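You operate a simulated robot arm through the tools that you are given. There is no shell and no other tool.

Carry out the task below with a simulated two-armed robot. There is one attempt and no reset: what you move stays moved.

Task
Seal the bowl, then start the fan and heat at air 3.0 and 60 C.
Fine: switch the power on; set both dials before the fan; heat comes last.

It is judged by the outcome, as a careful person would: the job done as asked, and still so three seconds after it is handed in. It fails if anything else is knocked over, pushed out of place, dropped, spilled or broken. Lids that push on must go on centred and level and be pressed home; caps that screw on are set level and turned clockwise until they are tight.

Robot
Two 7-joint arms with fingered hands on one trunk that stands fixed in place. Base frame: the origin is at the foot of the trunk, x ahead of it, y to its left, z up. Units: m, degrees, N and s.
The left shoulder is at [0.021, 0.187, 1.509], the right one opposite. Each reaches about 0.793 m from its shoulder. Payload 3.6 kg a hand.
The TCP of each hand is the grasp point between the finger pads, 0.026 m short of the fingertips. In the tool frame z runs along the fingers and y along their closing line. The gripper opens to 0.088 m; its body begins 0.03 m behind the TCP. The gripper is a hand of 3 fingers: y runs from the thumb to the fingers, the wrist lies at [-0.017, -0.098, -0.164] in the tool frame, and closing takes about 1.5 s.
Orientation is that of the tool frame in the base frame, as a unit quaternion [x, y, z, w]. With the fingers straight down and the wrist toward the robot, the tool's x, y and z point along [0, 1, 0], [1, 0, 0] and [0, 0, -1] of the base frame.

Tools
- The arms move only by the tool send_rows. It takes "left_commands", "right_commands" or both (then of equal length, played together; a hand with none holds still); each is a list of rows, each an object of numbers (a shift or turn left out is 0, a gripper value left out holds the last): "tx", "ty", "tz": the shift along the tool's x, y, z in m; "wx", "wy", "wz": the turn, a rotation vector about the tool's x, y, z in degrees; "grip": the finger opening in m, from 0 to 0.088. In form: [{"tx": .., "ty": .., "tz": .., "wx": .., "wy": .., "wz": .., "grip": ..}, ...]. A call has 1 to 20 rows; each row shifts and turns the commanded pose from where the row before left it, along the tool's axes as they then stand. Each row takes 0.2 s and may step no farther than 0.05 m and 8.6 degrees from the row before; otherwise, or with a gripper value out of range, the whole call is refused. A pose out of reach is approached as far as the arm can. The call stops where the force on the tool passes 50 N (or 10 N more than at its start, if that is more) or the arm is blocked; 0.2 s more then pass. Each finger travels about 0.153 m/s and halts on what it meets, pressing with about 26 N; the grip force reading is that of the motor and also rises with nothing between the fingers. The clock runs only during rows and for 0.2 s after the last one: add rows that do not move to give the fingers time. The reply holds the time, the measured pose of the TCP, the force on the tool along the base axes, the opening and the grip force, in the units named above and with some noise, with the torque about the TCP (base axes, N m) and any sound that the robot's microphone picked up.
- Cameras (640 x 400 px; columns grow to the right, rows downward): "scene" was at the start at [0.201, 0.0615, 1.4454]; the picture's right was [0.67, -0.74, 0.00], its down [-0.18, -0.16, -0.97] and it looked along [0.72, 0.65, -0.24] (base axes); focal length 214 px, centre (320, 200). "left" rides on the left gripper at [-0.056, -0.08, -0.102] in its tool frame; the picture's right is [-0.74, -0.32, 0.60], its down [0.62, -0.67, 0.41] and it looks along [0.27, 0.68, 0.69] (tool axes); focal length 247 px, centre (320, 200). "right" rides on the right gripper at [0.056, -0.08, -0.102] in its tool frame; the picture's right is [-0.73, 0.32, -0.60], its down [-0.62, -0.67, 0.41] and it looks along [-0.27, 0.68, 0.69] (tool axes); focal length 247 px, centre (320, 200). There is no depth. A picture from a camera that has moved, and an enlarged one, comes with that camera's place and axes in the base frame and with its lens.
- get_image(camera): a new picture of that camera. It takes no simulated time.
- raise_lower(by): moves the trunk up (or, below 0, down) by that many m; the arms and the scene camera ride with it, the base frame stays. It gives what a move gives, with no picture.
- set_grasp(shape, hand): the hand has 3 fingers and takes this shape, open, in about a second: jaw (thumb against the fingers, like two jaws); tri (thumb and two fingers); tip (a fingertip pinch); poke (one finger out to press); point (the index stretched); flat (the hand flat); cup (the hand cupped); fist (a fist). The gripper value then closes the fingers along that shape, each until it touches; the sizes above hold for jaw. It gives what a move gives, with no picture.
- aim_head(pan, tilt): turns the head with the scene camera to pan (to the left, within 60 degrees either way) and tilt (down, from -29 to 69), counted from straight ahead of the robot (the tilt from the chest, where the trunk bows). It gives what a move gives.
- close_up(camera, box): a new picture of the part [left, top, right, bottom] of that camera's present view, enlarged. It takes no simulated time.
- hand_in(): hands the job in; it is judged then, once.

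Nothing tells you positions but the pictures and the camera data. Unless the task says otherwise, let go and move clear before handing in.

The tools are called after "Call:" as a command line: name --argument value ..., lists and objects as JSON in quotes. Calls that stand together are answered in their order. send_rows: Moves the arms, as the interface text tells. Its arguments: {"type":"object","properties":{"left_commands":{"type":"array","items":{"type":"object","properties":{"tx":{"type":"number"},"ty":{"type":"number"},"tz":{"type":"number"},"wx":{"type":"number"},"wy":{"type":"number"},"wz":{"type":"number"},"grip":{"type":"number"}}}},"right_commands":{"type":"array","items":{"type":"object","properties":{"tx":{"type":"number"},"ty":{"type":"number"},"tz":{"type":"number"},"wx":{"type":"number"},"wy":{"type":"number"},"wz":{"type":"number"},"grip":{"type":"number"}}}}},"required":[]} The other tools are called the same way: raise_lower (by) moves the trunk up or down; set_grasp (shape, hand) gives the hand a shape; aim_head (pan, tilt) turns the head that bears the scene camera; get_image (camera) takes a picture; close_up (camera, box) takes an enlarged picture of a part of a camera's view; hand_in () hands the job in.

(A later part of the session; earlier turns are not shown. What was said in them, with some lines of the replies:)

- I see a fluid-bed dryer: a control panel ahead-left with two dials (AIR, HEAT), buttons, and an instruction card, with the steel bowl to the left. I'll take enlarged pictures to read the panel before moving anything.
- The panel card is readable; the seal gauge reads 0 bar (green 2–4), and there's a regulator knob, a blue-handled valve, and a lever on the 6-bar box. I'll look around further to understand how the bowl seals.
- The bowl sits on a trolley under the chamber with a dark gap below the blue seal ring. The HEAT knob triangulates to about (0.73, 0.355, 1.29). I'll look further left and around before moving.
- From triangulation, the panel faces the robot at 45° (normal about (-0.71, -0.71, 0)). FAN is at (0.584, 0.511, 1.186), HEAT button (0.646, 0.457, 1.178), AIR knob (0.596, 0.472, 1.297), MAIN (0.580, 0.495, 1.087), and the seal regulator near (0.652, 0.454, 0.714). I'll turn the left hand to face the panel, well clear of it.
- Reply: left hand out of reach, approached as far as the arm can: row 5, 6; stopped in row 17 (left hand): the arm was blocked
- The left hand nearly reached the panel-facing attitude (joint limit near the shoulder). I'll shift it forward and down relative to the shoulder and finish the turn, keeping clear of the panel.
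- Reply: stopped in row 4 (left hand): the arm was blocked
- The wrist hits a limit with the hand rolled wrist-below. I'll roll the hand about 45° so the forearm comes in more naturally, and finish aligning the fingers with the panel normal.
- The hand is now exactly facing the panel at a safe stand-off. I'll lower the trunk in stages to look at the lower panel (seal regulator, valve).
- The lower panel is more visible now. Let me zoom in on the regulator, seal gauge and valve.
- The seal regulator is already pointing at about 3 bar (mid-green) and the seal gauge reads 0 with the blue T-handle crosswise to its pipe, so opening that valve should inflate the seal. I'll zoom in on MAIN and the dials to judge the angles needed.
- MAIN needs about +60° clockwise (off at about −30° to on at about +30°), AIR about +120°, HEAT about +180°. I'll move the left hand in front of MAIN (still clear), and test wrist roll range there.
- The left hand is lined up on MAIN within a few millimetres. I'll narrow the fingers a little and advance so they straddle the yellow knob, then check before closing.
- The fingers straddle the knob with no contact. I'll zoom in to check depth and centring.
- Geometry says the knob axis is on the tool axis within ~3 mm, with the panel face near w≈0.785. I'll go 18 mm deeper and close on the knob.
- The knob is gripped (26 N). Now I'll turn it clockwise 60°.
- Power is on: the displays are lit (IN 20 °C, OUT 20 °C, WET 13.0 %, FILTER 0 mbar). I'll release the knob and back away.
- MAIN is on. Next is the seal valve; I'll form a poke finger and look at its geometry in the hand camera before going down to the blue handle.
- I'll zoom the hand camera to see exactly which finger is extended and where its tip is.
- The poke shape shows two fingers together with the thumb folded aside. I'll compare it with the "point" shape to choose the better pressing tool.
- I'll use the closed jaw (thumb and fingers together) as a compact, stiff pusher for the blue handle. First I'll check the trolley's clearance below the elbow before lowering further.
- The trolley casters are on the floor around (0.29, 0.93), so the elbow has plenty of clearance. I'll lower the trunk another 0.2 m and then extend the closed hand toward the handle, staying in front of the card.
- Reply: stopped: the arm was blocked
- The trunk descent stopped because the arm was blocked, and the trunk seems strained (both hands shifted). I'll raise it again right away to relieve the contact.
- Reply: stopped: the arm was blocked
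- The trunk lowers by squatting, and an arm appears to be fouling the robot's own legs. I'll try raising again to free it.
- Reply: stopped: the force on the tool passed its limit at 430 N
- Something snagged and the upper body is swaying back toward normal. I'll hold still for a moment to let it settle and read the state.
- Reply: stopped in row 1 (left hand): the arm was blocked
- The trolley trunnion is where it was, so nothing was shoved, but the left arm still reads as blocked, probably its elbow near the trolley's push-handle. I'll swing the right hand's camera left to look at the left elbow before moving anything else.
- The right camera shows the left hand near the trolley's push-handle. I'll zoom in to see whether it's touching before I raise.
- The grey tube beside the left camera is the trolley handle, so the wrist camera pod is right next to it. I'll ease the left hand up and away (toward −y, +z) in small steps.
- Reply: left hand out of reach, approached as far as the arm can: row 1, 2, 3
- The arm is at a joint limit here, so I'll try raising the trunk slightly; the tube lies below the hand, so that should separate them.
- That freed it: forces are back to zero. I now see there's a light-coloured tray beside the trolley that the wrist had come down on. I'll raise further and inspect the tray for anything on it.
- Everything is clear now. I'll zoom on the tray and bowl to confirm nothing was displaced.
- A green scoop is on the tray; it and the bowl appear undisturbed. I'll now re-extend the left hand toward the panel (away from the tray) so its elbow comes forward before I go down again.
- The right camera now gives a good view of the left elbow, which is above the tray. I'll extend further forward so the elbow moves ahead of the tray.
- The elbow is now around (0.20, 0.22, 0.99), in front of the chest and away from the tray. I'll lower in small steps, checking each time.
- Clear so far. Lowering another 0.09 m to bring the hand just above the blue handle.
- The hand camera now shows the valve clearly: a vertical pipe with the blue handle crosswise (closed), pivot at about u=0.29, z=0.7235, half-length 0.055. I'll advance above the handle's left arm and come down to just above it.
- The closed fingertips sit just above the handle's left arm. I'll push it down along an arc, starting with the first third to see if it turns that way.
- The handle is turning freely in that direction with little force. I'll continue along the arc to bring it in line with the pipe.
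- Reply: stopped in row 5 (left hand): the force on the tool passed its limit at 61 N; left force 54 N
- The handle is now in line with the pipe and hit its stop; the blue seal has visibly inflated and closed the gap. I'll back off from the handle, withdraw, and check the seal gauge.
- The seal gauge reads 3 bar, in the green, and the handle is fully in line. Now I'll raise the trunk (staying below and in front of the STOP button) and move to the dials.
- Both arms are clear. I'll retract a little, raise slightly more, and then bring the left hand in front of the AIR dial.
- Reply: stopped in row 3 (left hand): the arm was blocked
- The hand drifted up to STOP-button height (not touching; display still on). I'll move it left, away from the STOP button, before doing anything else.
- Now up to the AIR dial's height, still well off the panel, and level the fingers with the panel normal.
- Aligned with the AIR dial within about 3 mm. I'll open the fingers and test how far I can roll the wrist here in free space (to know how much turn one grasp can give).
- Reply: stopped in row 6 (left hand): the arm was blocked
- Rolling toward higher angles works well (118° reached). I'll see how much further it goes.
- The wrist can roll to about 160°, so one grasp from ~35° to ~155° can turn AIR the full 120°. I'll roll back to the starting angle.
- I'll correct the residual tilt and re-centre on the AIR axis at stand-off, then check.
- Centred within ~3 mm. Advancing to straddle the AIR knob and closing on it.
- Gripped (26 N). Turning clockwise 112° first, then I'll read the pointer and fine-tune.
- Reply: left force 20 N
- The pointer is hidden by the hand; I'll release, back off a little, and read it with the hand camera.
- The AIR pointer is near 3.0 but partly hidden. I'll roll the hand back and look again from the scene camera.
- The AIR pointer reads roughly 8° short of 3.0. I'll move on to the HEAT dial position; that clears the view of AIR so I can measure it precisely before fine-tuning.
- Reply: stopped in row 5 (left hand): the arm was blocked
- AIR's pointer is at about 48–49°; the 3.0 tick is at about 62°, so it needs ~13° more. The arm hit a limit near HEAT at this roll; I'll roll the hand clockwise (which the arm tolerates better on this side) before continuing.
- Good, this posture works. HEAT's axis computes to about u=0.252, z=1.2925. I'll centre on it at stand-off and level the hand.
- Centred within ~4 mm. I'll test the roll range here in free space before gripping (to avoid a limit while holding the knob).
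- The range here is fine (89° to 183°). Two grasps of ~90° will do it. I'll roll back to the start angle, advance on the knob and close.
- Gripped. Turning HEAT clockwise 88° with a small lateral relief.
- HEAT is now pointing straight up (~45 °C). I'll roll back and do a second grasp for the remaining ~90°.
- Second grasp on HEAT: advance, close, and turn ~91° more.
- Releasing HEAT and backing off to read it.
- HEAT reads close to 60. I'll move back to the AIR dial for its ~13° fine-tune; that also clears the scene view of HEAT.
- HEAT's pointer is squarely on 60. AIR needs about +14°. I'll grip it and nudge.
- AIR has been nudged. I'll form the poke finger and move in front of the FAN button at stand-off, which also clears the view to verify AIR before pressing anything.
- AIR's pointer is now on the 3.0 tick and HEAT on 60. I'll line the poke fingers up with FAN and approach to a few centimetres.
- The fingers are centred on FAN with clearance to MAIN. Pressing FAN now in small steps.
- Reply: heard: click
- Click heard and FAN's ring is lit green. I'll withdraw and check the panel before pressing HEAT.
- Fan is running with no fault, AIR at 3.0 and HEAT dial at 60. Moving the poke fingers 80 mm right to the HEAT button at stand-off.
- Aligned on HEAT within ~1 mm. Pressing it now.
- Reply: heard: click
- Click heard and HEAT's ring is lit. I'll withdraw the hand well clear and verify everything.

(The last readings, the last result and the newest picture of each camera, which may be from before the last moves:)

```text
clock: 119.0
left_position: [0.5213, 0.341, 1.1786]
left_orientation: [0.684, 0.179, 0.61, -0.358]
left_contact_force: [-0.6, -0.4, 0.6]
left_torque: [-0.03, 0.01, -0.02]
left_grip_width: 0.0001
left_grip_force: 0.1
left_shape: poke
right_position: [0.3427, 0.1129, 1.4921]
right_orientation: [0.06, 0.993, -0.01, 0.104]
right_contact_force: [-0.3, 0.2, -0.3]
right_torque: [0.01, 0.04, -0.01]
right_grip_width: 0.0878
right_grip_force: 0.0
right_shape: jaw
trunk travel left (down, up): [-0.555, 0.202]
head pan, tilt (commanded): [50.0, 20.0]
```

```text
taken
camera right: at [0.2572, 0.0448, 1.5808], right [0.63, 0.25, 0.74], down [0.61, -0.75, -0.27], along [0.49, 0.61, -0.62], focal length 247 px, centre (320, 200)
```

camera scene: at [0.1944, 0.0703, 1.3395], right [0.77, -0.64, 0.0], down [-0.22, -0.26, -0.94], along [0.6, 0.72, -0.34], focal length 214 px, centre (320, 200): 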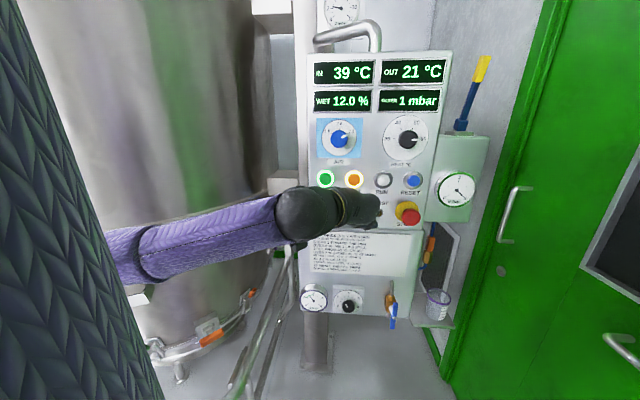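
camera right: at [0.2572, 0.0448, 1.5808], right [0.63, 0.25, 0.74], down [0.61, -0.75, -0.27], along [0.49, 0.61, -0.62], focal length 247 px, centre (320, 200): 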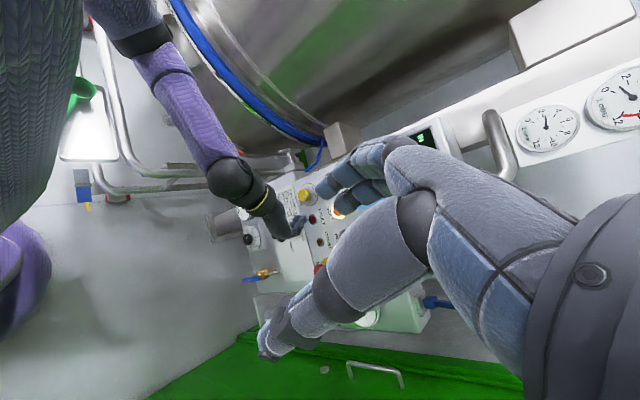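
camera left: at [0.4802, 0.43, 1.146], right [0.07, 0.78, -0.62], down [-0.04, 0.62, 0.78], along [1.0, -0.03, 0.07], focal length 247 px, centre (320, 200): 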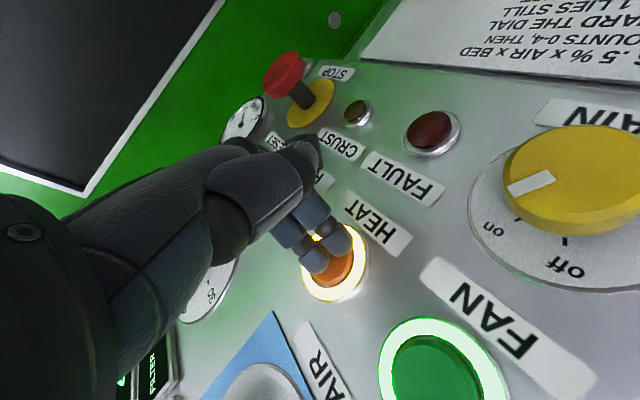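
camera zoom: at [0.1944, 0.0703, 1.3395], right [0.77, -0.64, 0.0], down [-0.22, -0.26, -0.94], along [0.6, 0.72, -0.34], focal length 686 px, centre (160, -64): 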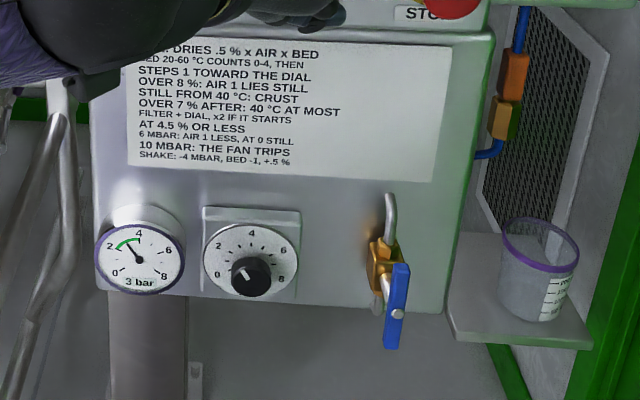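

FAN and HEAT are lit, inlet air is heating (39 °C), seal at 3 bar. I'll check the fault lamp and the exact AIR pointer once more (no simulated time passes).

Call:
get_image --camera "left"

Call:
close_up --camera "scene" --box '[305, 100, 435, 165]'

Call:
close_up --camera "right" --box '[40, 50, 240, 210]'

```text
taken
camera left: at [0.3833, 0.3337, 1.1448], right [0.06, 0.78, -0.62], down [-0.04, 0.62, 0.78], along [1.0, -0.02, 0.07], focal length 247 px, centre (320, 200)
```

left: 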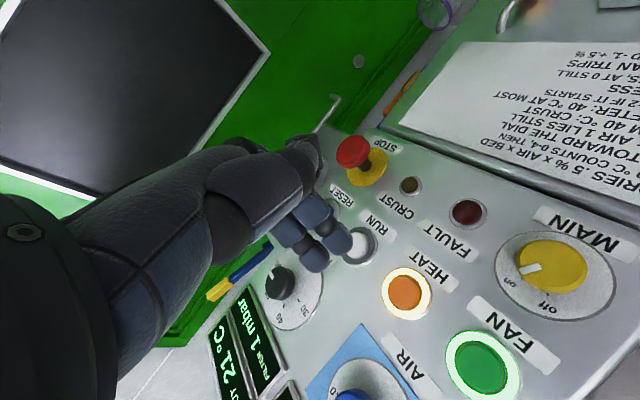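

```text
4.92 times, centred on (370, 132) of scene
camera zoom: at [0.1944, 0.0703, 1.3395], right [0.77, -0.64, 0.0], down [-0.22, -0.26, -0.94], along [0.6, 0.72, -0.34], focal length 1056 px, centre (74, 532)
```

zoom: 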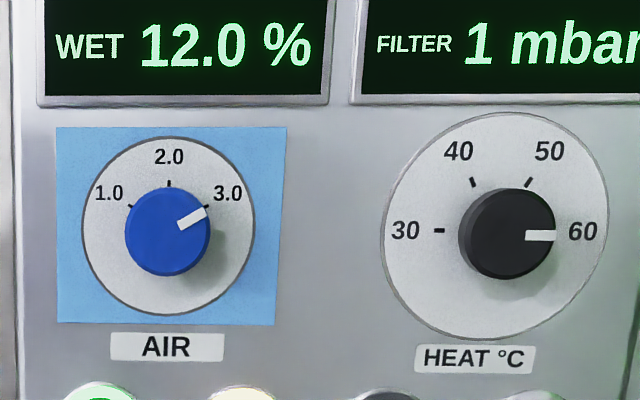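

```text
2.50 times, centred on (140, 130) of right
camera zoom: at [0.2572, 0.0448, 1.5808], right [0.63, 0.25, 0.74], down [0.61, -0.75, -0.27], along [0.49, 0.61, -0.62], focal length 617 px, centre (770, 375)
```

zoom: 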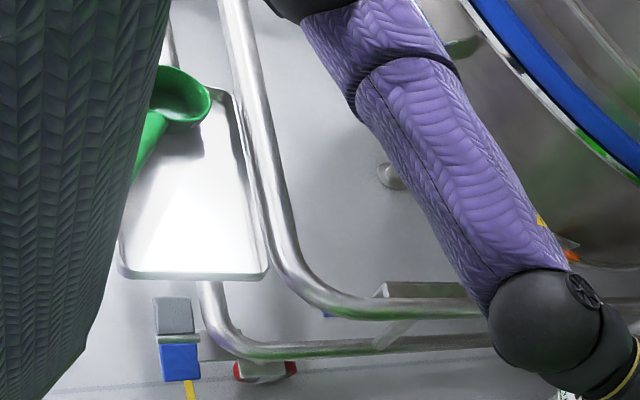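

Power is on and the seal gauge reads 3 bar. AIR points at 3.0 and HEAT at 60. FAN and HEAT are both lit, with the FAULT and CRUST lamps dark. The hands are clear of the panel and the scoop is still on the tray, so I'm handing the job in.

Call:
hand_in

```text
The job is handed in.
```

The bowl is sealed, and the fan and heat are running at air 3.0 and 60 °C. I've handed the job in.

| Item | State at hand-in |
|---|---|
| Power | MAIN is on and the displays are lit |
| Seal | Blue valve opened, gauge reads 3 bar (in the green), seal ring inflated against the bowl |
| Dials | AIR at 3.0 and HEAT at 60, both set before the fan was started |
| Fan and heat | FAN pressed first and HEAT last; both clicked and both rings are lit |
| Readings | Inlet air was heating, at 39 °C; FAULT and CRUST lamps were dark |

**Arm contact:** while I was lowering the robot to reach the seal valve, the left arm came down on the tray beside the trolley. The arms were pushed out of position, and one force reading peaked at 430 N before I freed it by raising the trunk. The trolley and bowl looked unmoved, and the green scoop was still on the tray. I had no view of the tray beforehand, so I can't rule out that the scoop shifted slightly.
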